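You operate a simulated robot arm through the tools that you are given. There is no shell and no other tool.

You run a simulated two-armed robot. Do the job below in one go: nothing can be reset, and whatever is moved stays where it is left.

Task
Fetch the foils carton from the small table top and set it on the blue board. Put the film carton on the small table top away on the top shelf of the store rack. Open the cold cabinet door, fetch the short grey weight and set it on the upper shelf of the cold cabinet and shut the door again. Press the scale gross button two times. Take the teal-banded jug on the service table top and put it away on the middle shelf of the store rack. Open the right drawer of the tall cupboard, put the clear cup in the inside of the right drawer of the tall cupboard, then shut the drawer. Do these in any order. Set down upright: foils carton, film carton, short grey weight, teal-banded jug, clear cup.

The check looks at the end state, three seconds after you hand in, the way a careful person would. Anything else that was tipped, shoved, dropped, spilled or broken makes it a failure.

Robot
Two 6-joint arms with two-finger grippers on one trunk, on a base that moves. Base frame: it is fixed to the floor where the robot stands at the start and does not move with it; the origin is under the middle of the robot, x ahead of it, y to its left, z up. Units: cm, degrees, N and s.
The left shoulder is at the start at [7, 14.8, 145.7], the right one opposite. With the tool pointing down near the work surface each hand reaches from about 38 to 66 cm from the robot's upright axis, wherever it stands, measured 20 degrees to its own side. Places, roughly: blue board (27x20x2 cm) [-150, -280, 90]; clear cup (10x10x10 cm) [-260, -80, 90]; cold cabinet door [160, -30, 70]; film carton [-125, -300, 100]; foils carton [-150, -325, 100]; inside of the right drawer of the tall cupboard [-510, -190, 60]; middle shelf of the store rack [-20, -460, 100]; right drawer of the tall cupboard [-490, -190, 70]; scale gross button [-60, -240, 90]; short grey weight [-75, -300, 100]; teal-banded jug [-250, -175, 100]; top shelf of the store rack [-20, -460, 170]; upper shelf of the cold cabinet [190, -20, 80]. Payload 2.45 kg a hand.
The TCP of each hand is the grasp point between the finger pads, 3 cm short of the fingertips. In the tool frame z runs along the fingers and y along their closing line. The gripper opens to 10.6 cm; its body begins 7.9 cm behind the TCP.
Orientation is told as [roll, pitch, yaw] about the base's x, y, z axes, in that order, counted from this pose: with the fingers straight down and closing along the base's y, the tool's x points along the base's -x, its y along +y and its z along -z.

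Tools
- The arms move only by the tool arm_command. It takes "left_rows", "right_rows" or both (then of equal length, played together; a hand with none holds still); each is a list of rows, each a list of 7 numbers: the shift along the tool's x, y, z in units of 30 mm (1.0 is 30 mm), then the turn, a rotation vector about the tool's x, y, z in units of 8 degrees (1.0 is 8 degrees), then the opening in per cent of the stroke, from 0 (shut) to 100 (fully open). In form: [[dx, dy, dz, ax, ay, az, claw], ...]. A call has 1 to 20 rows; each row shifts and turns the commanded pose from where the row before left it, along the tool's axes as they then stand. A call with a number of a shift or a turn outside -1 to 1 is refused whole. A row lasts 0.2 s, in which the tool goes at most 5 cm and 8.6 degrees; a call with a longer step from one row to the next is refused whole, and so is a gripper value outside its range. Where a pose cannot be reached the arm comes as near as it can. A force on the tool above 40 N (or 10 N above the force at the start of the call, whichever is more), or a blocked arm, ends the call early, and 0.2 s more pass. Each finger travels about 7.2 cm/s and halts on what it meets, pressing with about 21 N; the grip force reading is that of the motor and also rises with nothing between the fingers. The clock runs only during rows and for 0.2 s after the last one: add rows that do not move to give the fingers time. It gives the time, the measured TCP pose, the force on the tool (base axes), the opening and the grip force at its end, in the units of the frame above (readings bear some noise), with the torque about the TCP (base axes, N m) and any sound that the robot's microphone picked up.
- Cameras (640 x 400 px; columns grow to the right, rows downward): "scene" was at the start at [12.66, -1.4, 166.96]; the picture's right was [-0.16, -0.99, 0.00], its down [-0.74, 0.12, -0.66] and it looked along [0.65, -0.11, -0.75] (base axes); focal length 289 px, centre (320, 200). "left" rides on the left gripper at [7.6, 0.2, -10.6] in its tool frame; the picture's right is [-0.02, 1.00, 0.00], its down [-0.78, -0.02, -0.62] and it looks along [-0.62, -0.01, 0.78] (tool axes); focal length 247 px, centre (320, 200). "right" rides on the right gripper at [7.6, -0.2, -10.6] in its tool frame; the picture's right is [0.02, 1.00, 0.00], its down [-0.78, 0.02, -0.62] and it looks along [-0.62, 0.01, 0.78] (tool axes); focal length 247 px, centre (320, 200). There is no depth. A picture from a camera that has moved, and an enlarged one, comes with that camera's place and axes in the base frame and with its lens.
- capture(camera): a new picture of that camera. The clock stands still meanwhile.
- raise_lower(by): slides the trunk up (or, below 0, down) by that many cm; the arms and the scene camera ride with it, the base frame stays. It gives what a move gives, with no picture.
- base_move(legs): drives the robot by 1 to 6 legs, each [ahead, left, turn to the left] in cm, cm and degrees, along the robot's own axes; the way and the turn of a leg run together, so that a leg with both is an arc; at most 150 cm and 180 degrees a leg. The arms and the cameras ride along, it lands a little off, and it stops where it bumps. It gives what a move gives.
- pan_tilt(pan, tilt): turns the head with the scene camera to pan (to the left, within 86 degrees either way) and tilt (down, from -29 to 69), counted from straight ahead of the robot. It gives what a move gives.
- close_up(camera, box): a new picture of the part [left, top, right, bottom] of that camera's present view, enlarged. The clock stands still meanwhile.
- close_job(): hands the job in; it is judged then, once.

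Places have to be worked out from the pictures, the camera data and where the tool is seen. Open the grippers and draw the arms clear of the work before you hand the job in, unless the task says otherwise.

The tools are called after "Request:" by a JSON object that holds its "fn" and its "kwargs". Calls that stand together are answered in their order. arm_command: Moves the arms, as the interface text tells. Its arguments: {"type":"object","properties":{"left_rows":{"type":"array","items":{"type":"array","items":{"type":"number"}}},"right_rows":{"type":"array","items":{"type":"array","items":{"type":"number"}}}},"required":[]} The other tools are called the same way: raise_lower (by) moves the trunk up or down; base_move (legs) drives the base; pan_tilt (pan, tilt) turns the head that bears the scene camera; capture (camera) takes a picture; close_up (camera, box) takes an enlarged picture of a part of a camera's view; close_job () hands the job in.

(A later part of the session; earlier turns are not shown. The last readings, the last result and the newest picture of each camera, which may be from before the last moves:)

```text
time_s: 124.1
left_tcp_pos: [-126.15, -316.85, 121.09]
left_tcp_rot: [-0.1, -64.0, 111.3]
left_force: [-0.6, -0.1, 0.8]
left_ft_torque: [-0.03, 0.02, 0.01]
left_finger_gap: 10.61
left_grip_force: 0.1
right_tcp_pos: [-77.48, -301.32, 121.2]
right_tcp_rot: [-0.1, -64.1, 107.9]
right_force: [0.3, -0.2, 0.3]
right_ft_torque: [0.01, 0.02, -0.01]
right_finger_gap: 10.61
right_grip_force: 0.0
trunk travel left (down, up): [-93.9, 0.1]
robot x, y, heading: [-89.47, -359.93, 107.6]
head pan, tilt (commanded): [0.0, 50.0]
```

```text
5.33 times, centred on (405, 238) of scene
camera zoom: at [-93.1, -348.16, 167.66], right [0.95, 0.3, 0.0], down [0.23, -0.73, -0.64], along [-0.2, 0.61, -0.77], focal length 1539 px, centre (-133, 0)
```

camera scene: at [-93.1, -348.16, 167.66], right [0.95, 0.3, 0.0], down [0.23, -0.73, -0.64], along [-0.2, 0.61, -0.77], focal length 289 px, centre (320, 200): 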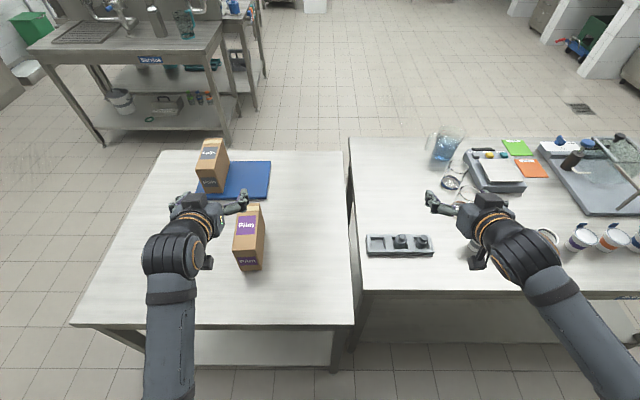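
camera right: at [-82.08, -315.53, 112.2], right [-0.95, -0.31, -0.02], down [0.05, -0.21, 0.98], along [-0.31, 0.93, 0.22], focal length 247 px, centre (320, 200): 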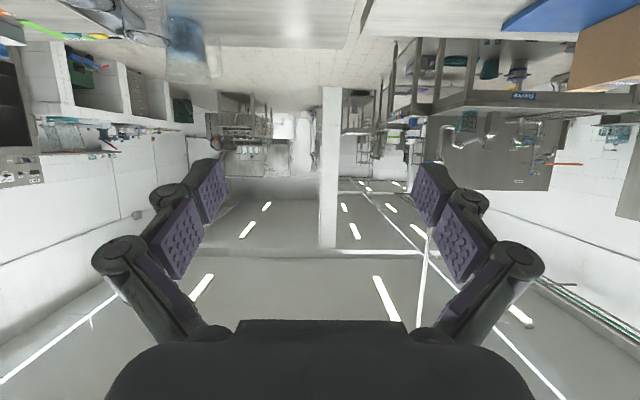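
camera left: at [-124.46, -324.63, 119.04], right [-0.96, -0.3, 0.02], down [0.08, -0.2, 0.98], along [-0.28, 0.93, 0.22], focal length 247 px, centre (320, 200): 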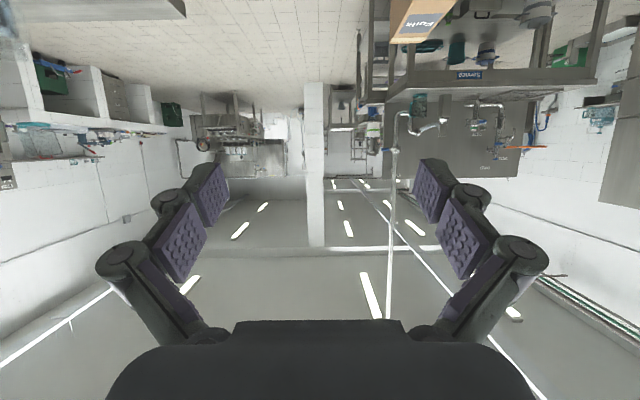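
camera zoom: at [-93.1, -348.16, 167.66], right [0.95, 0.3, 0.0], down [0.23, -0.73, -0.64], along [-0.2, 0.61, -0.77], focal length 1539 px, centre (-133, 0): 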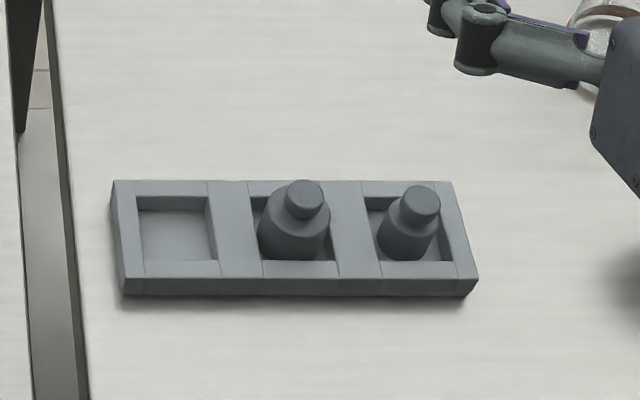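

The Short weight is the smaller one in the right slot. For Film: I retract the left hand 4 cm more and lower it to z≈92 in front of the carton's near face.

Request:
{"fn": "arm_command", "kwargs": {"left_rows": [[0.292, -0.07, -0.6, 0, 0, 0, 100], [0.292, -0.07, -0.6, 0, 0, 0, 100], [0.869, 0, 0.4235, 0, 0, 0, 100], [0.869, 0, 0.4235, 0, 0, 0, 100], [0.869, 0, 0.4235, 0, 0, 0, 100], [0.869, 0, 0.4235, 0, 0, 0, 100], [0.869, 0, 0.4235, 0, 0, 0, 100], [0.869, 0, 0.4235, 0, 0, 0, 100], [0.869, 0, 0.4235, 0, 0, 0, 100], [0.869, 0, 0.4235, 0, 0, 0, 100], [0.869, 0, 0.4235, 0, 0, 0, 100], [0.869, 0, 0.4235, 0, 0, 0, 100]]}}

Request:
{"fn": "capture", "kwargs": {"camera": "left"}}

Request:
{"fn": "close_up", "kwargs": {"camera": "scene", "box": [150, 170, 310, 330]}}

```text
time_s: 126.7
left_tcp_pos: [-124.39, -320.36, 92.04]
left_tcp_rot: [-0.2, -63.9, 111.3]
left_force: [0.0, -0.3, -0.6]
left_ft_torque: [0.02, -0.02, -0.01]
left_finger_gap: 10.59
left_grip_force: 0.0
right_tcp_pos: [-77.48, -301.34, 121.22]
right_tcp_rot: [-0.2, -63.9, 108.0]
right_force: [0.4, -0.1, -0.2]
right_ft_torque: [-0.01, -0.02, -0.02]
right_finger_gap: 10.6
right_grip_force: 0.1
trunk travel left (down, up): [-93.9, 0.1]
robot x, y, heading: [-88.89, -360.2, 107.7]
head pan, tilt (commanded): [0.0, 50.0]
```

```text
taken
camera left: at [-119.88, -332.4, 89.92], right [-0.94, -0.35, 0.02], down [0.09, -0.19, 0.98], along [-0.34, 0.92, 0.21], focal length 247 px, centre (320, 200)
```

left: 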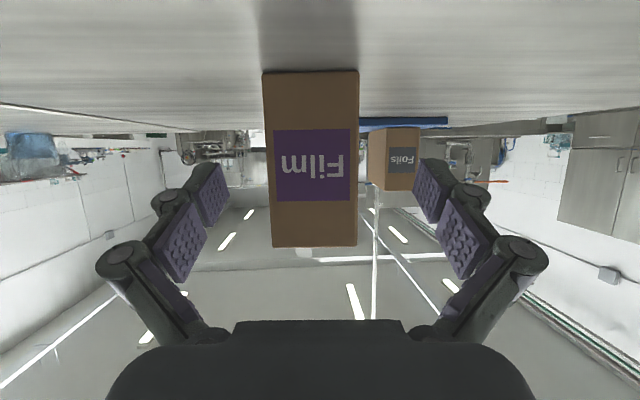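

```text
2.50 times, centred on (230, 250) of scene
camera zoom: at [-93.22, -348.06, 167.65], right [0.95, 0.3, 0.0], down [0.23, -0.73, -0.64], along [-0.19, 0.61, -0.77], focal length 721 px, centre (545, 75)
```

zoom: 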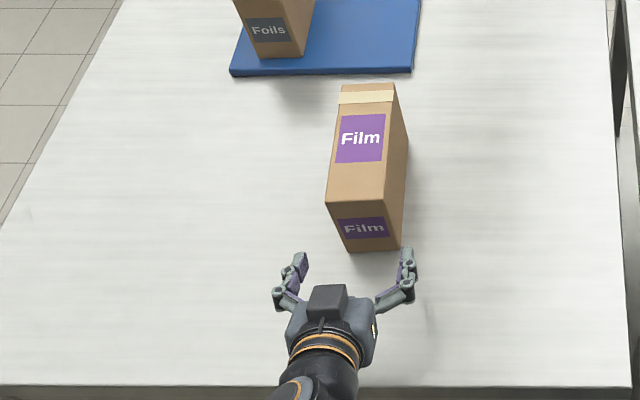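

The hand is aligned with Film (about 0.6 cm off to one side). I shift 0.5 cm and advance 10 cm so the carton comes between the fingers.

Request:
{"fn": "arm_command", "kwargs": {"left_rows": [[0, -0.17, 0, 0, 0, 0, 100], [-0.298, 0, 0.611, 0, 0, 0, 100], [-0.298, 0, 0.611, 0, 0, 0, 100], [-0.298, 0, 0.611, 0, 0, 0, 100], [-0.298, 0, 0.611, 0, 0, 0, 100], [-0.298, 0, 0.611, 0, 0, 0, 100]]}}

Request:
{"fn": "capture", "kwargs": {"camera": "left"}}

Request:
{"fn": "close_up", "kwargs": {"camera": "scene", "box": [150, 170, 310, 330]}}

```text
time_s: 128.1
left_tcp_pos: [-127.57, -310.61, 92.12]
left_tcp_rot: [-0.2, -63.9, 111.4]
left_force: [-0.6, -0.1, 0.0]
left_ft_torque: [-0.01, 0.01, -0.01]
left_finger_gap: 10.6
left_grip_force: 0.1
right_tcp_pos: [-77.5, -301.29, 121.26]
right_tcp_rot: [-0.2, -64.0, 108.0]
right_force: [-0.1, 0.8, 0.6]
right_ft_torque: [0.0, 0.0, -0.01]
right_finger_gap: 10.64
right_grip_force: 0.1
trunk travel left (down, up): [-93.9, 0.1]
robot x, y, heading: [-89.71, -360.12, 107.9]
head pan, tilt (commanded): [0.0, 50.0]
```

```text
taken
camera left: at [-123.07, -322.77, 89.99], right [-0.94, -0.35, 0.02], down [0.09, -0.19, 0.98], along [-0.34, 0.92, 0.21], focal length 247 px, centre (320, 200)
```

left: 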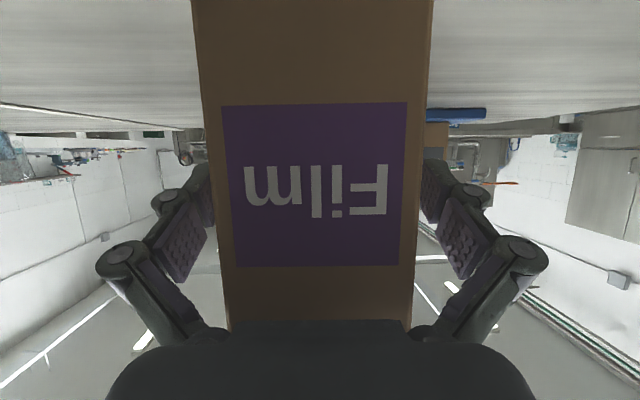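

```text
2.50 times, centred on (230, 250) of scene
camera zoom: at [-93.24, -347.98, 167.64], right [0.95, 0.3, 0.0], down [0.23, -0.73, -0.64], along [-0.19, 0.61, -0.77], focal length 721 px, centre (545, 75)
```

zoom: 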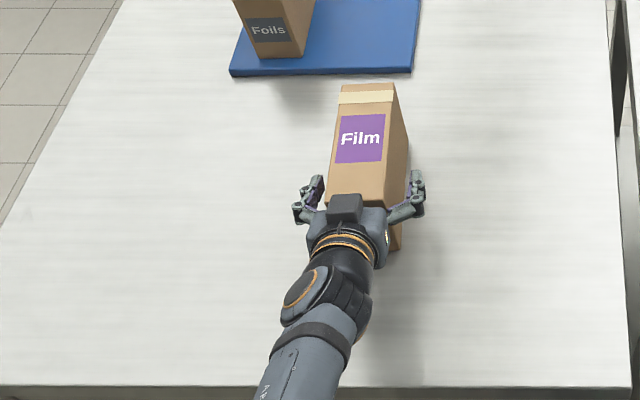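

Film is centred between the left fingers. I close the left gripper.

Request:
{"fn": "arm_command", "kwargs": {"left_rows": [[0, 0, 0, 0, 0, 0, 0], [0, 0, 0, 0, 0, 0, 0], [0, 0, 0, 0, 0, 0, 0], [0, 0, 0, 0, 0, 0, 0], [0, 0, 0, 0, 0, 0, 0], [0, 0, 0, 0, 0, 0, 0]]}}

```text
time_s: 129.5
left_tcp_pos: [-127.51, -310.74, 92.34]
left_tcp_rot: [-0.1, -64.1, 111.3]
left_force: [-0.2, -1.6, 4.1]
left_ft_torque: [0.15, -0.02, -0.02]
left_finger_gap: 6.91
left_grip_force: 20.9
right_tcp_pos: [-77.54, -301.43, 121.36]
right_tcp_rot: [-0.2, -64.1, 107.9]
right_force: [-0.2, -0.1, 0.1]
right_ft_torque: [-0.03, 0.0, 0.04]
right_finger_gap: 10.59
right_grip_force: 0.1
trunk travel left (down, up): [-93.9, 0.1]
robot x, y, heading: [-89.09, -359.99, 107.4]
head pan, tilt (commanded): [0.0, 50.0]
```

Film is gripped (gap 6.9). Before lifting I look at the two weights at higher zoom to decide which is the short one.

Request:
{"fn": "close_up", "kwargs": {"camera": "scene", "box": [365, 225, 440, 265]}}

Request:
{"fn": "arm_command", "kwargs": {"left_rows": [[-0.749, 0, -0.365, 0, 0, 0, 0], [-0.749, 0, -0.365, 0, 0, 0, 0], [-0.749, 0, -0.365, 0, 0, 0, 0], [-0.749, 0, -0.365, 0, 0, 0, 0]]}}

Request:
{"fn": "capture", "kwargs": {"camera": "scene"}}

```text
8.53 times, centred on (402, 245) of scene
camera zoom: at [-93.11, -348.24, 167.67], right [0.95, 0.3, 0.0], down [0.23, -0.73, -0.64], along [-0.2, 0.61, -0.77], focal length 2462 px, centre (-384, -184)
```

zoom: 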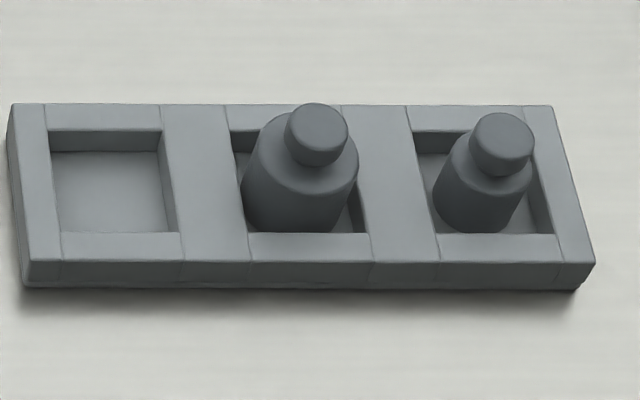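

```text
time_s: 130.5
left_tcp_pos: [-127.49, -310.71, 102.25]
left_tcp_rot: [-0.1, -64.1, 111.3]
left_force: [-0.2, 0.3, -2.7]
left_ft_torque: [-0.1, -0.03, 0.05]
left_finger_gap: 6.76
left_grip_force: 21.5
right_tcp_pos: [-77.54, -301.34, 121.27]
right_tcp_rot: [-0.2, -63.9, 107.9]
right_force: [-0.8, 0.0, 0.4]
right_ft_torque: [-0.01, -0.03, 0.01]
right_finger_gap: 10.63
right_grip_force: 0.0
trunk travel left (down, up): [-93.9, 0.1]
robot x, y, heading: [-89.27, -359.81, 107.6]
head pan, tilt (commanded): [0.0, 50.0]
```

```text
taken
camera scene: at [-93.19, -348.08, 167.64], right [0.95, 0.3, 0.0], down [0.23, -0.73, -0.64], along [-0.19, 0.61, -0.77], focal length 289 px, centre (320, 200)
```

scene: 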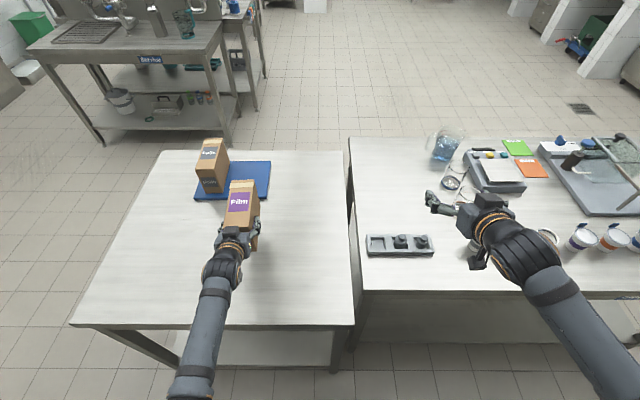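

The right-slot weight is both thinner and shorter – that's the short one, at ≈(−76.3, −290.1). Film is lifted safely. I bring the right hand to a 45° tilt, half-opened, behind and above the short weight.

Request:
{"fn": "arm_command", "kwargs": {"right_rows": [[0.854, -0.192, 0.416, 0, 0.297, 0, 49], [0.836, -0.192, 0.452, 0, 0.297, 0, 49], [0.816, -0.192, 0.486, 0, 0.297, 0, 49], [0.796, -0.192, 0.519, 0, 0.297, 0, 49], [0.773, -0.192, 0.552, 0, 0.297, 0, 49], [0.75, -0.192, 0.584, 0, 0.297, 0, 49], [0.725, -0.192, 0.614, 0, 0.297, 0, 49], [0.699, -0.192, 0.643, 0, 0.297, 0, 49]]}}

Request:
{"fn": "capture", "kwargs": {"camera": "right"}}

Request:
{"fn": "close_up", "kwargs": {"camera": "scene", "box": [350, 180, 510, 300]}}

```text
time_s: 132.3
left_tcp_pos: [-127.61, -310.59, 102.2]
left_tcp_rot: [-0.1, -63.8, 111.4]
left_force: [0.4, 0.0, -3.5]
left_ft_torque: [-0.11, -0.05, 0.0]
left_finger_gap: 6.69
left_grip_force: 21.5
right_tcp_pos: [-73.04, -299.82, 98.49]
right_tcp_rot: [-0.1, -44.9, 107.9]
right_force: [0.9, 0.7, -0.2]
right_ft_torque: [-0.01, 0.01, 0.0]
right_finger_gap: 5.21
right_grip_force: 0.0
trunk travel left (down, up): [-93.9, 0.1]
robot x, y, heading: [-89.39, -360.21, 107.6]
head pan, tilt (commanded): [0.0, 50.0]
```

```text
taken
camera right: at [-68.87, -312.04, 100.55], right [-0.95, -0.32, -0.02], down [-0.05, 0.1, 0.99], along [-0.32, 0.94, -0.12], focal length 247 px, centre (320, 200)
```

right: 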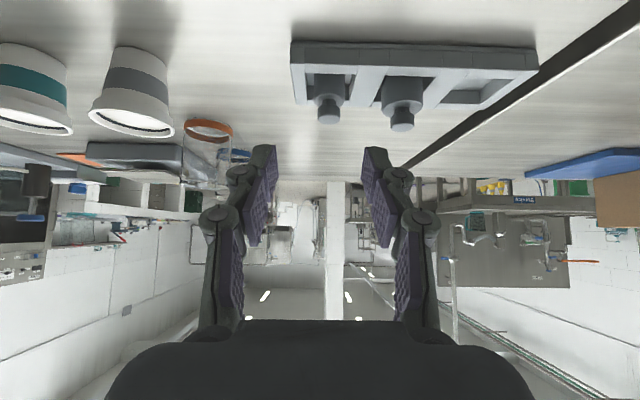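

```text
3.33 times, centred on (430, 240) of scene
camera zoom: at [-93.22, -347.98, 167.64], right [0.95, 0.3, 0.0], down [0.23, -0.73, -0.64], along [-0.19, 0.61, -0.77], focal length 962 px, centre (-47, 67)
```

zoom: 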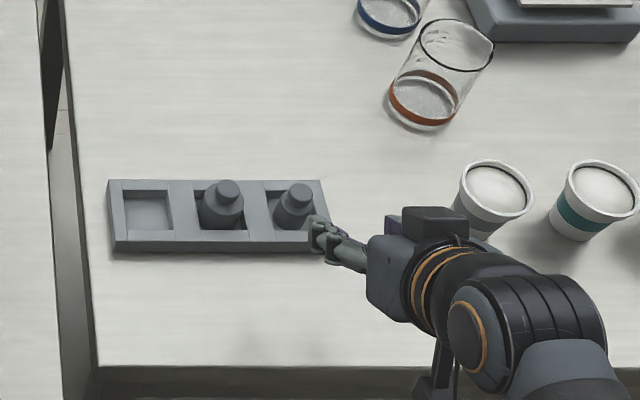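

The gripper camera shows the weight ~0.8 cm to the hand's left; its knob top is z≈89.5. I shift left 0.75 cm and advance 9 cm along the fingers, then look again.

Request:
{"fn": "arm_command", "kwargs": {"right_rows": [[-0.06, 0.25, 0, 0, 0, 0, 49], [0, 0, 0.75, 0, 0, 0, 49], [0, 0, 0.75, 0, 0, 0, 49], [0, 0, 0.75, 0, 0, 0, 49], [0, 0, 0.75, 0, 0, 0, 49], [0, 0, 0, 0, 0, 0, 49]]}}

Request:
{"fn": "capture", "kwargs": {"camera": "right"}}

Request:
{"fn": "close_up", "kwargs": {"camera": "scene", "box": [360, 200, 480, 290]}}

```text
time_s: 133.7
left_tcp_pos: [-127.6, -310.59, 102.2]
left_tcp_rot: [0.0, -64.1, 111.3]
left_force: [0.3, 0.7, -3.4]
left_ft_torque: [-0.12, -0.04, 0.0]
left_finger_gap: 6.68
left_grip_force: 21.6
right_tcp_pos: [-75.73, -293.88, 92.26]
right_tcp_rot: [-0.1, -45.1, 107.8]
right_force: [0.1, 0.1, 0.6]
right_ft_torque: [0.0, -0.01, -0.01]
right_finger_gap: 5.22
right_grip_force: 0.0
trunk travel left (down, up): [-93.9, 0.1]
robot x, y, heading: [-89.26, -360.29, 107.5]
head pan, tilt (commanded): [0.0, 50.0]
```

```text
taken
camera right: at [-71.59, -306.12, 94.32], right [-0.95, -0.32, -0.02], down [-0.05, 0.1, 0.99], along [-0.32, 0.94, -0.11], focal length 247 px, centre (320, 200)
```

right: 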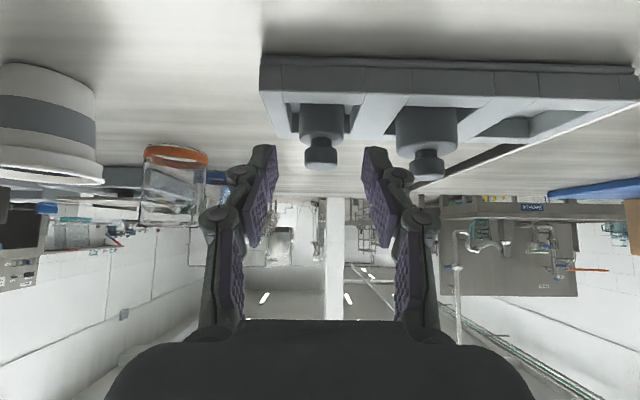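

```text
4.44 times, centred on (420, 245) of scene
camera zoom: at [-93.18, -348.1, 167.65], right [0.95, 0.3, 0.0], down [0.23, -0.73, -0.64], along [-0.19, 0.61, -0.77], focal length 1283 px, centre (-124, 0)
```

zoom: 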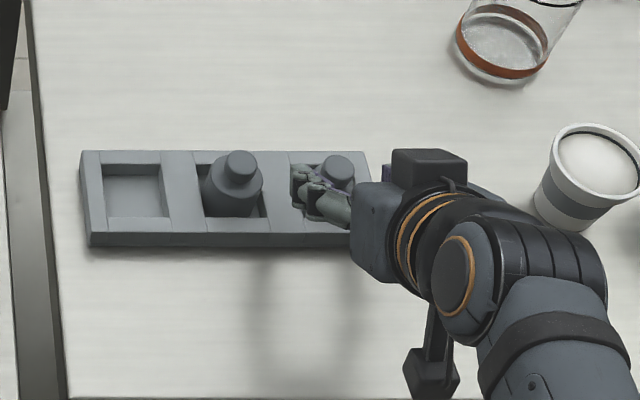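

The weight is now centred between the fingers. I advance the last 3.7 cm and close.

Request:
{"fn": "arm_command", "kwargs": {"right_rows": [[0, 0, 0.42, 0, 0, 0, 49], [0, 0, 0.42, 0, 0, 0, 49], [0, 0, 0.4, 0, 0, 0, 49], [0, 0, 0, 0, 0, 0, 49]]}}

Request:
{"fn": "capture", "kwargs": {"camera": "right"}}

```text
time_s: 134.7
left_tcp_pos: [-127.62, -310.87, 102.27]
left_tcp_rot: [-0.2, -64.1, 111.4]
left_force: [-0.3, 1.4, -2.1]
left_ft_torque: [-0.17, -0.01, 0.0]
left_finger_gap: 6.68
left_grip_force: 21.0
right_tcp_pos: [-76.42, -291.41, 89.99]
right_tcp_rot: [-0.3, -45.3, 107.8]
right_force: [1.6, -4.8, 14.9]
right_ft_torque: [0.02, 0.07, 0.05]
right_finger_gap: 5.34
right_grip_force: 4.4
trunk travel left (down, up): [-93.9, 0.1]
robot x, y, heading: [-89.21, -360.16, 107.3]
head pan, tilt (commanded): [0.0, 50.0]
```

```text
taken
camera right: at [-72.39, -303.66, 91.93], right [-0.95, -0.32, -0.02], down [-0.05, 0.1, 0.99], along [-0.32, 0.94, -0.11], focal length 247 px, centre (320, 200)
```

right: 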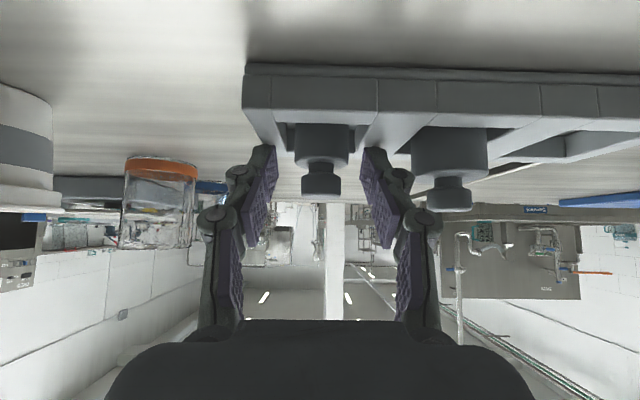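

The fingertips just touch the holder rim (15 N up). I back up 0.4 cm and close on the weight.

Request:
{"fn": "arm_command", "kwargs": {"right_rows": [[-0.095, 0, -0.095, 0, 0, 0, 49], [0, 0, 0, 0, 0, 0, 49], [0, 0, 0, 0, 0, 0, 20], [0, 0, 0, 0, 0, 0, 0], [0, 0, 0, 0, 0, 0, 0], [0, 0, 0, 0, 0, 0, 0], [0, 0, 0, 0, 0, 0, 0]]}}

Request:
{"fn": "capture", "kwargs": {"camera": "right"}}

```text
time_s: 136.3
left_tcp_pos: [-127.68, -310.54, 102.13]
left_tcp_rot: [-0.2, -64.0, 111.5]
left_force: [0.0, -0.2, -2.9]
left_ft_torque: [-0.08, -0.04, 0.02]
left_finger_gap: 6.62
left_grip_force: 21.0
right_tcp_pos: [-76.54, -291.44, 90.15]
right_tcp_rot: [-0.1, -45.0, 107.8]
right_force: [-1.5, -1.5, 1.7]
right_ft_torque: [0.0, 0.03, 0.0]
right_finger_gap: 2.84
right_grip_force: 21.2
trunk travel left (down, up): [-93.9, 0.1]
robot x, y, heading: [-89.15, -360.03, 107.7]
head pan, tilt (commanded): [0.0, 50.0]
```

```text
taken
camera right: at [-72.35, -303.65, 92.15], right [-0.95, -0.32, -0.02], down [-0.05, 0.1, 0.99], along [-0.32, 0.94, -0.11], focal length 247 px, centre (320, 200)
```

right: 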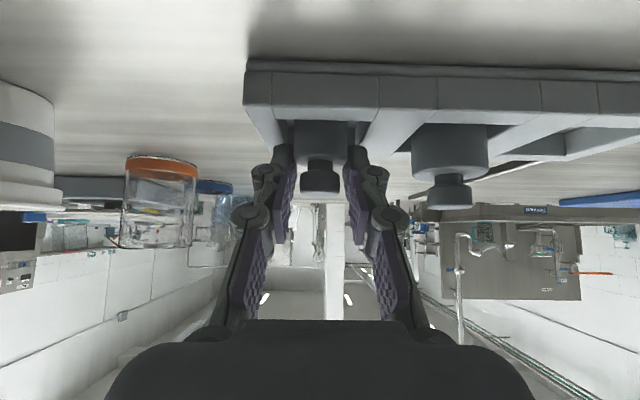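

It closed on the weight (gap 2.84). I lift it straight up 5 cm and check.

Request:
{"fn": "arm_command", "kwargs": {"right_rows": [[-0.2, 0, -0.2, 0, 0, 0, 0], [-0.3, 0, -0.3, 0, 0, 0, 0], [-0.35, 0, -0.35, 0, 0, 0, 0], [-0.35, 0, -0.35, 0, 0, 0, 0]]}}

Request:
{"fn": "capture", "kwargs": {"camera": "right"}}

Request:
{"fn": "close_up", "kwargs": {"camera": "scene", "box": [360, 200, 480, 290]}}

```text
time_s: 137.3
left_tcp_pos: [-127.56, -310.7, 102.12]
left_tcp_rot: [0.0, -63.9, 111.4]
left_force: [0.5, 0.2, -2.2]
left_ft_torque: [-0.12, 0.0, 0.02]
left_finger_gap: 6.6
left_grip_force: 21.4
right_tcp_pos: [-76.53, -291.54, 95.2]
right_tcp_rot: [-0.1, -44.9, 107.8]
right_force: [-0.3, 0.8, -0.5]
right_ft_torque: [0.02, -0.01, 0.0]
right_finger_gap: 2.83
right_grip_force: 21.3
trunk travel left (down, up): [-93.9, 0.1]
robot x, y, heading: [-89.63, -360.27, 107.4]
head pan, tilt (commanded): [0.0, 50.0]
```

```text
taken
camera right: at [-72.34, -303.64, 97.19], right [-0.95, -0.32, -0.02], down [-0.05, 0.1, 0.99], along [-0.32, 0.94, -0.12], focal length 247 px, centre (320, 200)
```

right: 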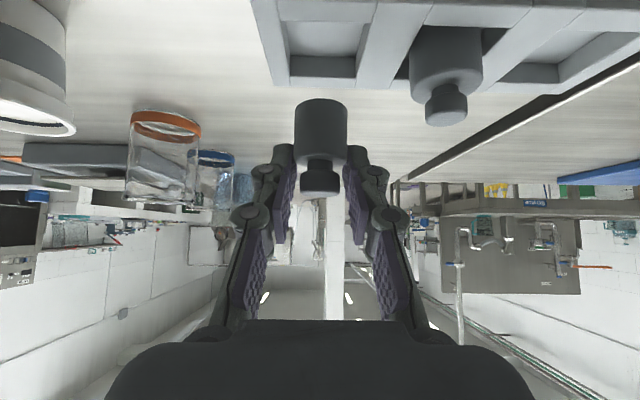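

```text
4.44 times, centred on (420, 245) of scene
camera zoom: at [-93.19, -348.06, 167.64], right [0.95, 0.3, 0.0], down [0.23, -0.73, -0.64], along [-0.19, 0.61, -0.77], focal length 1283 px, centre (-124, 0)
```

zoom: 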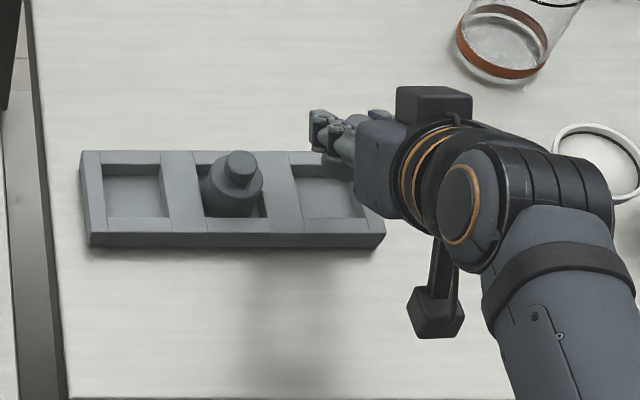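

The short weight hangs upright in the right fingertips. I raise and draw back both hands (weight and Film) for turning.

Request:
{"fn": "arm_command", "kwargs": {"left_rows": [[-0.274, 0, -0.553, 0, 0, 0, 0], [-0.274, 0, -0.553, 0, 0, 0, 0], [-0.274, 0, -0.553, 0, 0, 0, 0], [-0.274, 0, -0.553, 0, 0, 0, 0], [-0.274, 0, -0.553, 0, 0, 0, 0], [-0.274, 0, -0.553, 0, 0, 0, 0], [-0.274, 0, -0.553, 0, 0, 0, 0], [-0.274, 0, -0.553, 0, 0, 0, 0], [-0.274, 0, -0.553, 0, 0, 0, 0]], "right_rows": [[-0.7, 0, -0.7, 0, 0, 0, 0], [-0.5, 0, -0.75, 0, 0, 0, 0], [-0.3, 0, -0.85, 0, 0, 0, 0], [0.1, 0, -0.85, 0, 0, 0, 0], [0.1, 0, -0.85, 0, 0, 0, 0], [0.1, 0, -0.85, 0, 0, 0, 0], [0.1, 0, -0.85, 0, 0, 0, 0], [0.1, 0, -0.85, 0, 0, 0, 0], [0, 0, 0, 0, 0, 0, 0]]}}

Request:
{"fn": "capture", "kwargs": {"camera": "scene"}}

```text
time_s: 139.3
left_tcp_pos: [-124.02, -320.13, 115.24]
left_tcp_rot: [-0.2, -63.9, 111.3]
left_force: [-0.2, -0.1, -3.5]
left_ft_torque: [-0.06, -0.06, 0.0]
left_finger_gap: 6.57
left_grip_force: 21.2
right_tcp_pos: [-72.92, -302.61, 111.22]
right_tcp_rot: [-0.2, -45.0, 107.8]
right_force: [0.3, 0.9, -1.1]
right_ft_torque: [0.0, 0.02, -0.02]
right_finger_gap: 2.8
right_grip_force: 20.5
trunk travel left (down, up): [-93.9, 0.1]
robot x, y, heading: [-89.26, -360.45, 107.9]
head pan, tilt (commanded): [0.0, 50.0]
```

```text
taken
camera scene: at [-93.16, -348.08, 167.65], right [0.95, 0.3, 0.0], down [0.23, -0.73, -0.64], along [-0.19, 0.61, -0.77], focal length 289 px, centre (320, 200)
```

scene: 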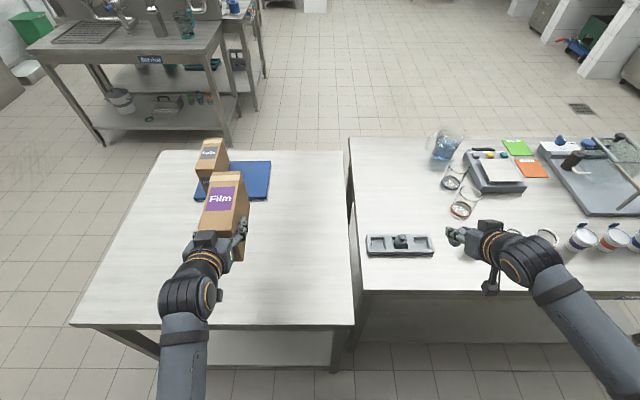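

Both objects are held. I rotate left 180° in place to face the store rack (hands stay above the tables, within reach of clear space).

Request:
{"fn": "base_move", "kwargs": {"legs": [[0, 0, 90], [0, 0, 89]]}}

Request:
{"fn": "pan_tilt", "kwargs": {"pan": 0, "tilt": 10}}

Request:
{"fn": "capture", "kwargs": {"camera": "scene"}}

```text
time_s: 147.3
left_tcp_pos: [-55.45, -400.96, 115.2]
left_tcp_rot: [-0.1, -64.0, -70.0]
left_force: [-0.2, 0.5, -3.1]
left_ft_torque: [0.12, 0.03, 0.0]
left_finger_gap: 6.59
left_grip_force: 20.4
right_tcp_pos: [-106.78, -417.31, 111.19]
right_tcp_rot: [-0.1, -44.9, -73.6]
right_force: [0.6, 0.3, -0.7]
right_ft_torque: [-0.02, -0.03, -0.01]
right_finger_gap: 2.8
right_grip_force: 21.1
trunk travel left (down, up): [-93.9, 0.1]
robot x, y, heading: [-89.18, -360.05, -73.6]
head pan, tilt (commanded): [0.0, 50.0]
```

```text
time_s: 148.4
left_tcp_pos: [-55.39, -400.9, 115.34]
left_tcp_rot: [0.0, -64.0, -69.9]
left_force: [0.3, -0.4, -3.0]
left_ft_torque: [0.1, 0.03, 0.01]
left_finger_gap: 6.55
left_grip_force: 21.6
right_tcp_pos: [-106.89, -417.25, 111.16]
right_tcp_rot: [-0.1, -45.0, -73.5]
right_force: [-0.2, -0.6, 0.3]
right_ft_torque: [-0.04, 0.01, 0.01]
right_finger_gap: 2.83
right_grip_force: 21.1
trunk travel left (down, up): [-93.9, 0.1]
robot x, y, heading: [-89.21, -360.16, -73.4]
head pan, tilt (commanded): [0.0, 10.0]
```

```text
taken
camera scene: at [-85.28, -374.05, 173.82], right [-0.96, -0.28, 0.0], down [-0.05, 0.17, -0.98], along [0.28, -0.94, -0.17], focal length 289 px, centre (320, 200)
```

scene: 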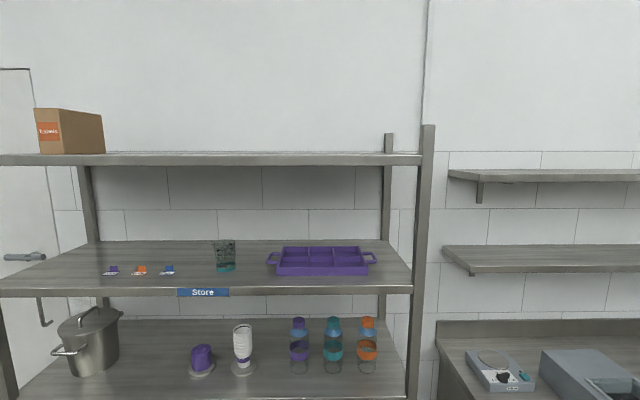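

The rack is in front: top shelf with one carton at its left end, free elsewhere. I take the right and left gripper cameras' views to triangulate the rack's distance.

Request:
{"fn": "capture", "kwargs": {"camera": "right"}}

Request:
{"fn": "capture", "kwargs": {"camera": "left"}}

Request:
{"fn": "close_up", "kwargs": {"camera": "scene", "box": [340, 110, 460, 200]}}

```text
taken
camera right: at [-110.52, -404.85, 113.24], right [0.95, 0.3, -0.02], down [0.05, -0.1, 0.99], along [0.29, -0.95, -0.12], focal length 247 px, centre (320, 200)
```

right: 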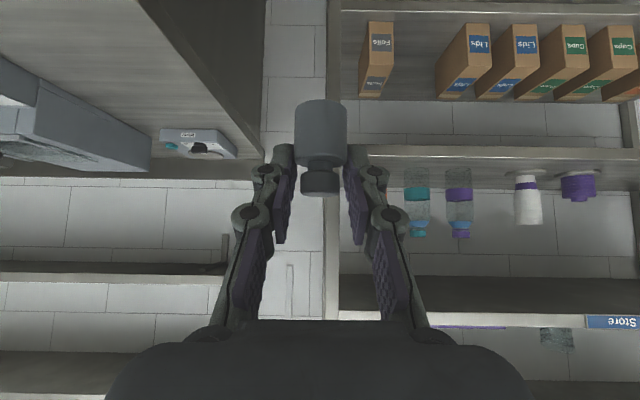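

```text
taken
camera left: at [-59.7, -388.68, 113.18], right [0.94, 0.33, 0.02], down [-0.09, 0.2, 0.98], along [0.32, -0.92, 0.21], focal length 247 px, centre (320, 200)
```

left: 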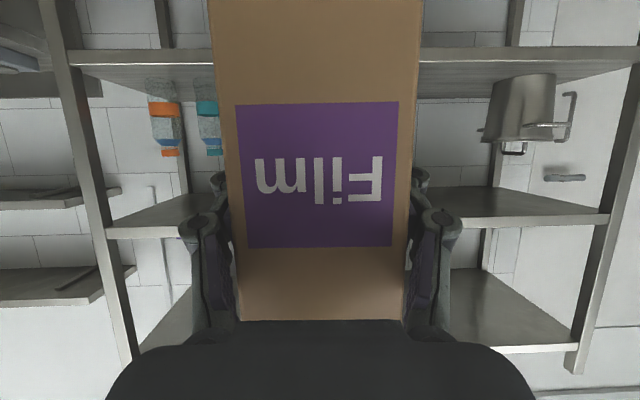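

```text
4.44 times, centred on (400, 155) of scene
camera zoom: at [-85.28, -374.05, 173.82], right [-0.96, -0.28, 0.0], down [-0.05, 0.17, -0.98], along [0.28, -0.94, -0.17], focal length 1283 px, centre (-36, 400)
```

zoom: 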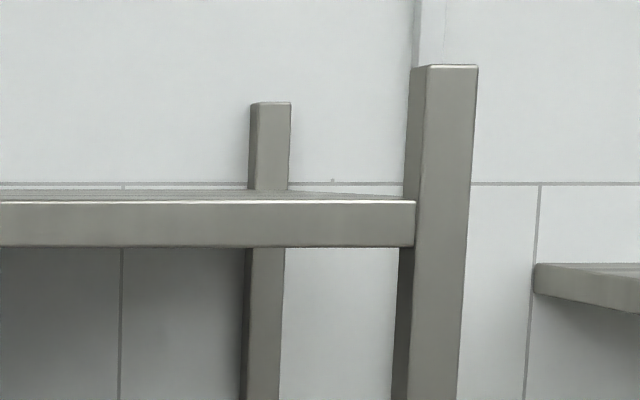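

Triangulated: the rack's front plane is ≈92.5 cm from the robot axis, top shelf surface z≈172.2, shelf depth ≈40 cm. I extend the left hand (Film) to 65 cm ahead and raise it; the right hand draws back a bit.

Request:
{"fn": "arm_command", "kwargs": {"left_rows": [[-0.39, 0, 0.8, 0, 0, 0, 0], [-0.39, 0, 0.8, 0, 0, 0, 0], [-0.39, 0, 0.8, 0, 0, 0, 0], [-0.39, 0, 0.8, 0, 0, 0, 0], [-0.39, 0, 0.8, 0, 0, 0, 0], [-0.39, 0, 0.8, 0, 0, 0, 0], [-0.899, 0, -0.438, 0, 0, 0, 0], [-0.899, 0, -0.438, 0, 0, 0, 0], [-0.899, 0, -0.438, 0, 0, 0, 0], [-0.899, 0, -0.438, 0, 0, 0, 0], [-0.899, 0, -0.438, 0, 0, 0, 0], [-0.899, 0, -0.438, 0, 0, 0, 0], [-0.899, 0, -0.438, 0, 0, 0, 0], [-0.899, 0, -0.438, 0, 0, 0, 0], [-0.899, 0, -0.438, 0, 0, 0, 0], [-0.899, 0, -0.438, 0, 0, 0, 0], [-0.899, 0, -0.438, 0, 0, 0, 0], [-0.899, 0, -0.438, 0, 0, 0, 0], [-0.899, 0, -0.438, 0, 0, 0, 0], [-0.899, 0, -0.438, 0, 0, 0, 0]], "right_rows": [[0.35, 0, -0.35, 0, 0, 0, 0], [0.35, 0, -0.35, 0, 0, 0, 0], [0.35, 0, -0.35, 0, 0, 0, 0], [0.35, 0, -0.35, 0, 0, 0, 0], [0, 0, 0, 0, 0, 0, 0], [0, 0, 0, 0, 0, 0, 0], [0, 0, 0, 0, 0, 0, 0], [0, 0, 0, 0, 0, 0, 0], [0, 0, 0, 0, 0, 0, 0], [0, 0, 0, 0, 0, 0, 0], [0, 0, 0, 0, 0, 0, 0], [0, 0, 0, 0, 0, 0, 0], [0, 0, 0, 0, 0, 0, 0], [0, 0, 0, 0, 0, 0, 0], [0, 0, 0, 0, 0, 0, 0], [0, 0, 0, 0, 0, 0, 0], [0, 0, 0, 0, 0, 0, 0], [0, 0, 0, 0, 0, 0, 0], [0, 0, 0, 0, 0, 0, 0], [0, 0, 0, 0, 0, 0, 0]]}}

```text
time_s: 152.6
left_tcp_pos: [-49.94, -415.94, 157.26]
left_tcp_rot: [-0.1, -63.9, -69.9]
left_force: [0.0, 0.3, -3.3]
left_ft_torque: [0.1, 0.02, -0.02]
left_finger_gap: 6.58
left_grip_force: 21.2
right_tcp_pos: [-108.53, -411.83, 111.21]
right_tcp_rot: [-0.4, -45.0, -73.5]
right_force: [-0.4, -0.1, -1.0]
right_ft_torque: [0.01, -0.02, 0.06]
right_finger_gap: 2.81
right_grip_force: 21.1
trunk travel left (down, up): [-93.9, 0.1]
robot x, y, heading: [-89.13, -360.04, -73.5]
head pan, tilt (commanded): [0.0, 10.0]
```

Going well. I raise Film another 27.5 cm to z≈185.

Request:
{"fn": "arm_command", "kwargs": {"left_rows": [[-0.899, 0, -0.438, 0, 0, 0, 0], [-0.899, 0, -0.438, 0, 0, 0, 0], [-0.899, 0, -0.438, 0, 0, 0, 0], [-0.899, 0, -0.438, 0, 0, 0, 0], [-0.899, 0, -0.438, 0, 0, 0, 0], [-0.899, 0, -0.438, 0, 0, 0, 0], [-0.899, 0, -0.438, 0, 0, 0, 0], [-0.899, 0, -0.438, 0, 0, 0, 0], [-0.899, 0, -0.438, 0, 0, 0, 0], [-0.15, 0, -0.073, 0, 0, 0, 0]]}}

Request:
{"fn": "capture", "kwargs": {"camera": "scene"}}

Request:
{"fn": "capture", "kwargs": {"camera": "left"}}

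```text
time_s: 154.8
left_tcp_pos: [-49.73, -415.95, 184.86]
left_tcp_rot: [-0.3, -64.0, -69.9]
left_force: [0.5, 0.0, -3.3]
left_ft_torque: [0.1, 0.06, 0.03]
left_finger_gap: 6.59
left_grip_force: 20.9
right_tcp_pos: [-108.63, -411.85, 111.15]
right_tcp_rot: [-0.4, -45.0, -73.4]
right_force: [0.0, 0.0, -1.1]
right_ft_torque: [0.03, -0.01, 0.0]
right_finger_gap: 2.83
right_grip_force: 21.4
trunk travel left (down, up): [-93.9, 0.1]
robot x, y, heading: [-89.11, -360.34, -73.6]
head pan, tilt (commanded): [0.0, 10.0]
```

```text
taken
camera scene: at [-85.3, -374.0, 173.83], right [-0.96, -0.28, 0.0], down [-0.05, 0.17, -0.98], along [0.28, -0.94, -0.17], focal length 289 px, centre (320, 200)
```

scene: 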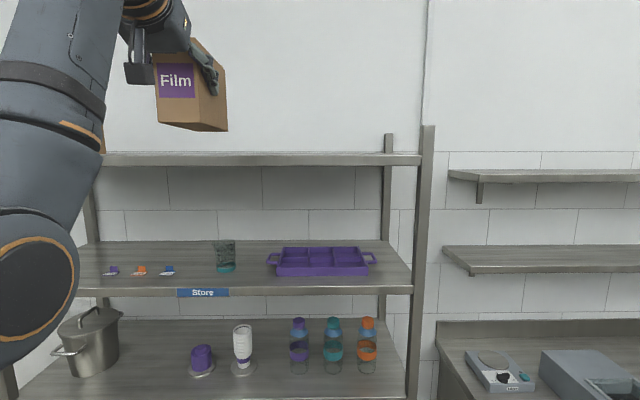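

```text
taken
camera left: at [-54.16, -403.82, 182.73], right [0.94, 0.33, 0.02], down [-0.09, 0.2, 0.98], along [0.32, -0.92, 0.21], focal length 247 px, centre (320, 200)
```

left: 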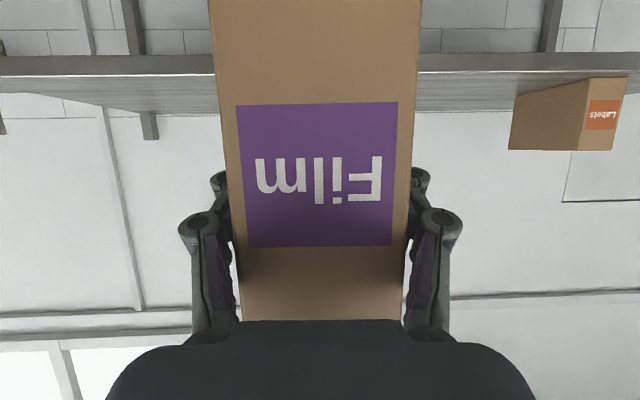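

Film's bottom is ≥3.5 cm above the shelf surface level. I drive forward 36 cm so the carton moves over the top shelf.

Request:
{"fn": "base_move", "kwargs": {"legs": [[36, 0, 0]]}}

Request:
{"fn": "capture", "kwargs": {"camera": "left"}}

Request:
{"fn": "capture", "kwargs": {"camera": "scene"}}

```text
time_s: 157.1
left_tcp_pos: [-39.77, -449.82, 184.99]
left_tcp_rot: [0.0, -64.1, -69.8]
left_force: [0.1, 1.1, -2.4]
left_ft_torque: [0.13, 0.03, 0.04]
left_finger_gap: 6.58
left_grip_force: 21.2
right_tcp_pos: [-98.38, -445.98, 111.28]
right_tcp_rot: [-0.4, -45.2, -73.4]
right_force: [0.0, 0.1, -1.3]
right_ft_torque: [0.0, 0.02, -0.03]
right_finger_gap: 2.84
right_grip_force: 20.4
trunk travel left (down, up): [-93.9, 0.1]
robot x, y, heading: [-79.09, -394.56, -73.7]
head pan, tilt (commanded): [0.0, 10.0]
```

```text
taken
camera left: at [-44.03, -437.77, 182.85], right [0.94, 0.33, 0.02], down [-0.09, 0.2, 0.98], along [0.32, -0.92, 0.22], focal length 247 px, centre (320, 200)
```

left: 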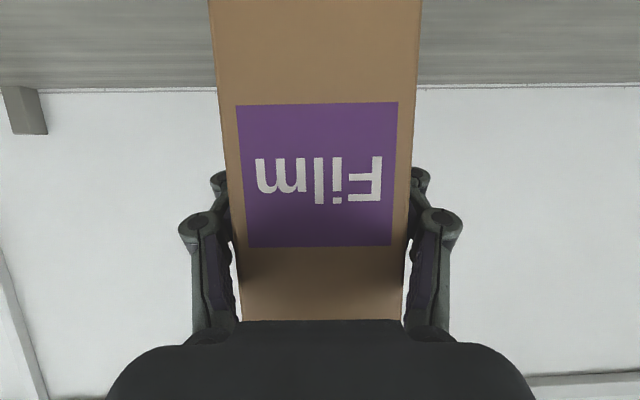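

```text
taken
camera scene: at [-75.22, -408.05, 173.87], right [-0.96, -0.28, 0.0], down [-0.05, 0.16, -0.99], along [0.28, -0.94, -0.17], focal length 289 px, centre (320, 200)
```

scene: 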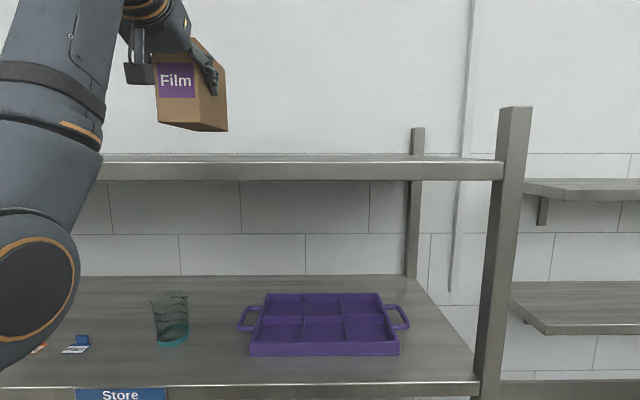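

The carton hovers ≈4 cm inside the shelf's front edge. I lower it 3 cm, then continue in small steps while watching the force.

Request:
{"fn": "arm_command", "kwargs": {"left_rows": [[0.3, 0, 0.146, 0, 0, 0, 0], [0.3, 0, 0.146, 0, 0, 0, 0], [0.3, 0, 0.146, 0, 0, 0, 0], [0, 0, 0, 0, 0, 0, 0]]}}

Request:
{"fn": "capture", "kwargs": {"camera": "left"}}

Request:
{"fn": "close_up", "kwargs": {"camera": "scene", "box": [100, 40, 300, 200]}}

```text
time_s: 158.1
left_tcp_pos: [-39.55, -450.58, 181.67]
left_tcp_rot: [0.0, -64.0, -69.9]
left_force: [0.7, 0.1, -2.7]
left_ft_torque: [0.11, 0.03, 0.06]
left_finger_gap: 6.55
left_grip_force: 21.2
right_tcp_pos: [-98.3, -446.27, 111.17]
right_tcp_rot: [-0.4, -45.0, -73.3]
right_force: [-0.1, -0.2, -1.6]
right_ft_torque: [-0.02, 0.03, 0.02]
right_finger_gap: 2.81
right_grip_force: 21.1
trunk travel left (down, up): [-93.9, 0.1]
robot x, y, heading: [-79.18, -394.58, -73.4]
head pan, tilt (commanded): [0.0, 10.0]
```

```text
taken
camera left: at [-43.89, -438.34, 179.59], right [0.94, 0.33, 0.02], down [-0.09, 0.2, 0.98], along [0.32, -0.92, 0.21], focal length 247 px, centre (320, 200)
```

left: 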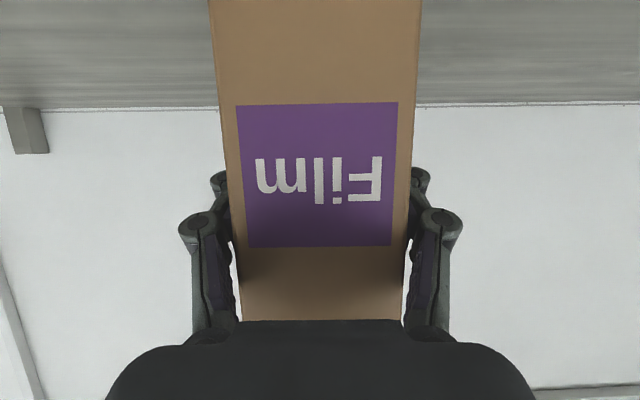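

```text
2.50 times, centred on (200, 120) of scene
camera zoom: at [-75.07, -408.56, 173.82], right [-0.96, -0.28, 0.0], down [-0.05, 0.17, -0.98], along [0.28, -0.94, -0.17], focal length 721 px, centre (620, 400)
```

zoom: 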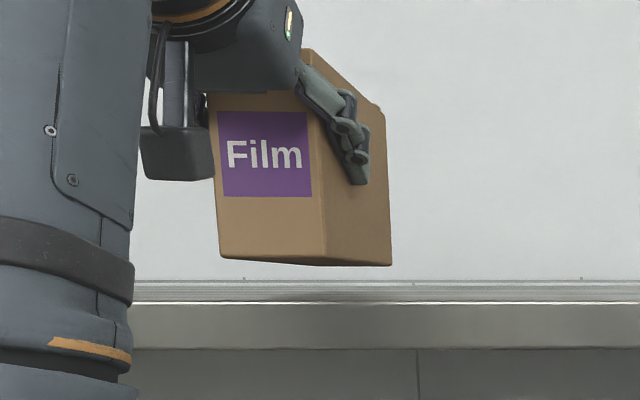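

By the picture the carton's bottom is ≈2.4 cm above the shelf. I lower 2 cm, then feel for contact.

Request:
{"fn": "arm_command", "kwargs": {"left_rows": [[0.2, 0, 0.097, 0, 0, 0, 0], [0.2, 0, 0.097, 0, 0, 0, 0], [0.2, 0, 0.097, 0, 0, 0, 0], [0, 0, 0, 0, 0, 0, 0]]}}

Request:
{"fn": "close_up", "kwargs": {"camera": "scene", "box": [100, 40, 300, 200]}}

```text
time_s: 159.1
left_tcp_pos: [-39.57, -450.33, 179.75]
left_tcp_rot: [-0.1, -64.0, -69.8]
left_force: [-0.5, -0.1, -2.2]
left_ft_torque: [0.12, 0.03, 0.01]
left_finger_gap: 6.57
left_grip_force: 21.8
right_tcp_pos: [-98.32, -446.16, 111.17]
right_tcp_rot: [-0.4, -45.0, -73.5]
right_force: [-0.2, -1.1, -1.1]
right_ft_torque: [0.03, -0.04, -0.01]
right_finger_gap: 2.8
right_grip_force: 21.3
trunk travel left (down, up): [-93.9, 0.1]
robot x, y, heading: [-79.3, -394.41, -73.4]
head pan, tilt (commanded): [0.0, 10.0]
```

```text
2.50 times, centred on (200, 120) of scene
camera zoom: at [-75.12, -408.41, 173.83], right [-0.96, -0.28, 0.0], down [-0.05, 0.17, -0.98], along [0.28, -0.94, -0.17], focal length 721 px, centre (620, 400)
```

zoom: 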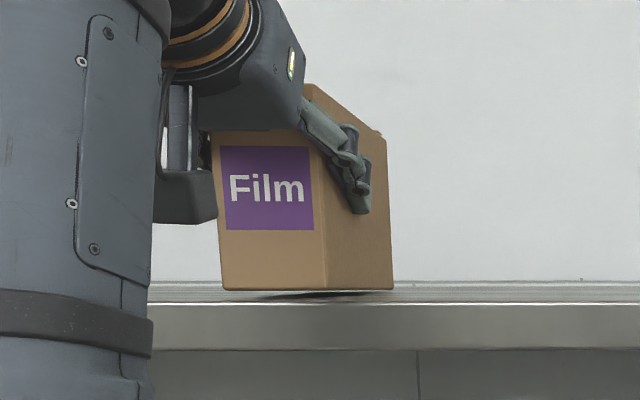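

A thin shadow gap (~0.5 cm) remains. I lower in fine steps until contact.

Request:
{"fn": "arm_command", "kwargs": {"left_rows": [[0.09, 0, 0.044, 0, 0, 0, 0], [0.05, 0, 0.024, 0, 0, 0, 0], [0, 0, 0, 0, 0, 0, 0]]}}

```text
time_s: 159.9
left_tcp_pos: [-39.7, -450.21, 179.4]
left_tcp_rot: [-0.1, -64.2, -69.9]
left_force: [-0.3, 0.0, 3.5]
left_ft_torque: [-0.7, -0.27, 0.03]
left_finger_gap: 6.58
left_grip_force: 20.7
right_tcp_pos: [-98.29, -446.27, 111.08]
right_tcp_rot: [-0.3, -45.1, -73.4]
right_force: [0.1, 0.5, -0.3]
right_ft_torque: [-0.01, -0.02, 0.01]
right_finger_gap: 2.82
right_grip_force: 21.5
trunk travel left (down, up): [-93.9, 0.1]
robot x, y, heading: [-79.33, -394.6, -73.4]
head pan, tilt (commanded): [0.0, 10.0]
```

Contact felt (+3.5 N). I release Film.

Request:
{"fn": "arm_command", "kwargs": {"left_rows": [[0.02, 0, 0.01, 0, 0, 0, 0], [0, 0, 0, 0, 0, 0, 70], [0, 0, 0, 0, 0, 0, 85], [0, 0, 0, 0, 0, 0, 100], [0, 0, 0, 0, 0, 0, 100], [0, 0, 0, 0, 0, 0, 100]]}}

Request:
{"fn": "capture", "kwargs": {"camera": "left"}}

Request:
{"fn": "close_up", "kwargs": {"camera": "scene", "box": [100, 40, 300, 200]}}

```text
time_s: 161.3
left_tcp_pos: [-39.63, -450.32, 179.31]
left_tcp_rot: [-0.2, -64.1, -69.8]
left_force: [0.7, 0.7, 1.0]
left_ft_torque: [-0.02, 0.03, 0.02]
left_finger_gap: 10.6
left_grip_force: 0.1
right_tcp_pos: [-98.29, -446.2, 111.25]
right_tcp_rot: [-0.5, -45.0, -73.3]
right_force: [-0.6, 0.3, -1.0]
right_ft_torque: [0.0, 0.01, 0.0]
right_finger_gap: 2.79
right_grip_force: 20.9
trunk travel left (down, up): [-93.9, 0.1]
robot x, y, heading: [-79.1, -394.25, -73.4]
head pan, tilt (commanded): [0.0, 10.0]
```

```text
taken
camera left: at [-43.96, -438.14, 177.15], right [0.94, 0.33, 0.02], down [-0.09, 0.2, 0.98], along [0.32, -0.92, 0.22], focal length 247 px, centre (320, 200)
```

left: 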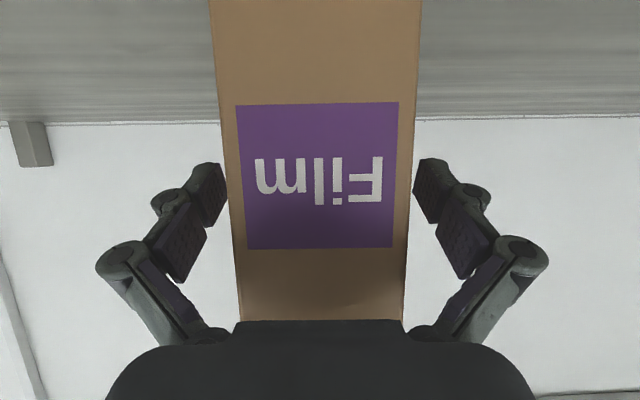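

```text
2.50 times, centred on (200, 120) of scene
camera zoom: at [-75.14, -408.39, 173.84], right [-0.96, -0.28, 0.0], down [-0.05, 0.17, -0.98], along [0.28, -0.94, -0.17], focal length 721 px, centre (620, 400)
```

zoom: 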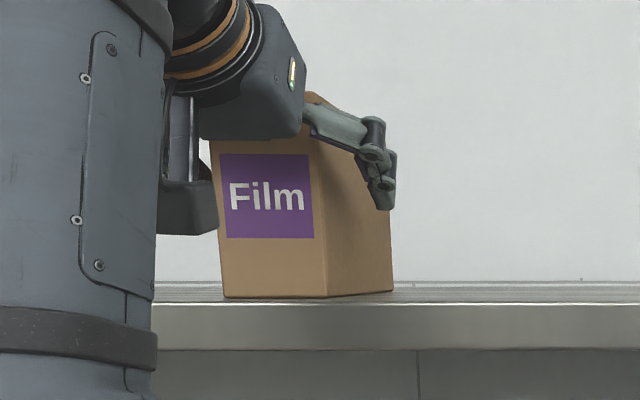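

Film stands on the top shelf. I back the base away 36 cm to draw the open hand straight off the carton.

Request:
{"fn": "base_move", "kwargs": {"legs": [[-36, 0, 0]]}}

Request:
{"fn": "capture", "kwargs": {"camera": "scene"}}

```text
time_s: 163.6
left_tcp_pos: [-49.63, -416.23, 179.09]
left_tcp_rot: [-0.1, -63.8, -69.8]
left_force: [-0.1, -0.2, 0.4]
left_ft_torque: [0.0, 0.02, -0.01]
left_finger_gap: 10.6
left_grip_force: 0.1
right_tcp_pos: [-108.35, -412.0, 111.13]
right_tcp_rot: [-0.4, -44.9, -73.3]
right_force: [0.5, 0.3, -1.0]
right_ft_torque: [-0.01, -0.02, -0.02]
right_finger_gap: 2.8
right_grip_force: 21.1
trunk travel left (down, up): [-93.9, 0.1]
robot x, y, heading: [-89.06, -360.06, -73.4]
head pan, tilt (commanded): [0.0, 10.0]
```

```text
taken
camera scene: at [-85.26, -374.24, 173.79], right [-0.96, -0.29, 0.0], down [-0.05, 0.17, -0.98], along [0.28, -0.94, -0.18], focal length 289 px, centre (320, 200)
```

scene: 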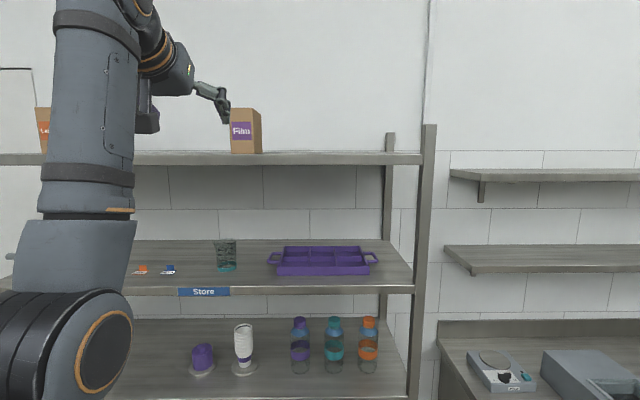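

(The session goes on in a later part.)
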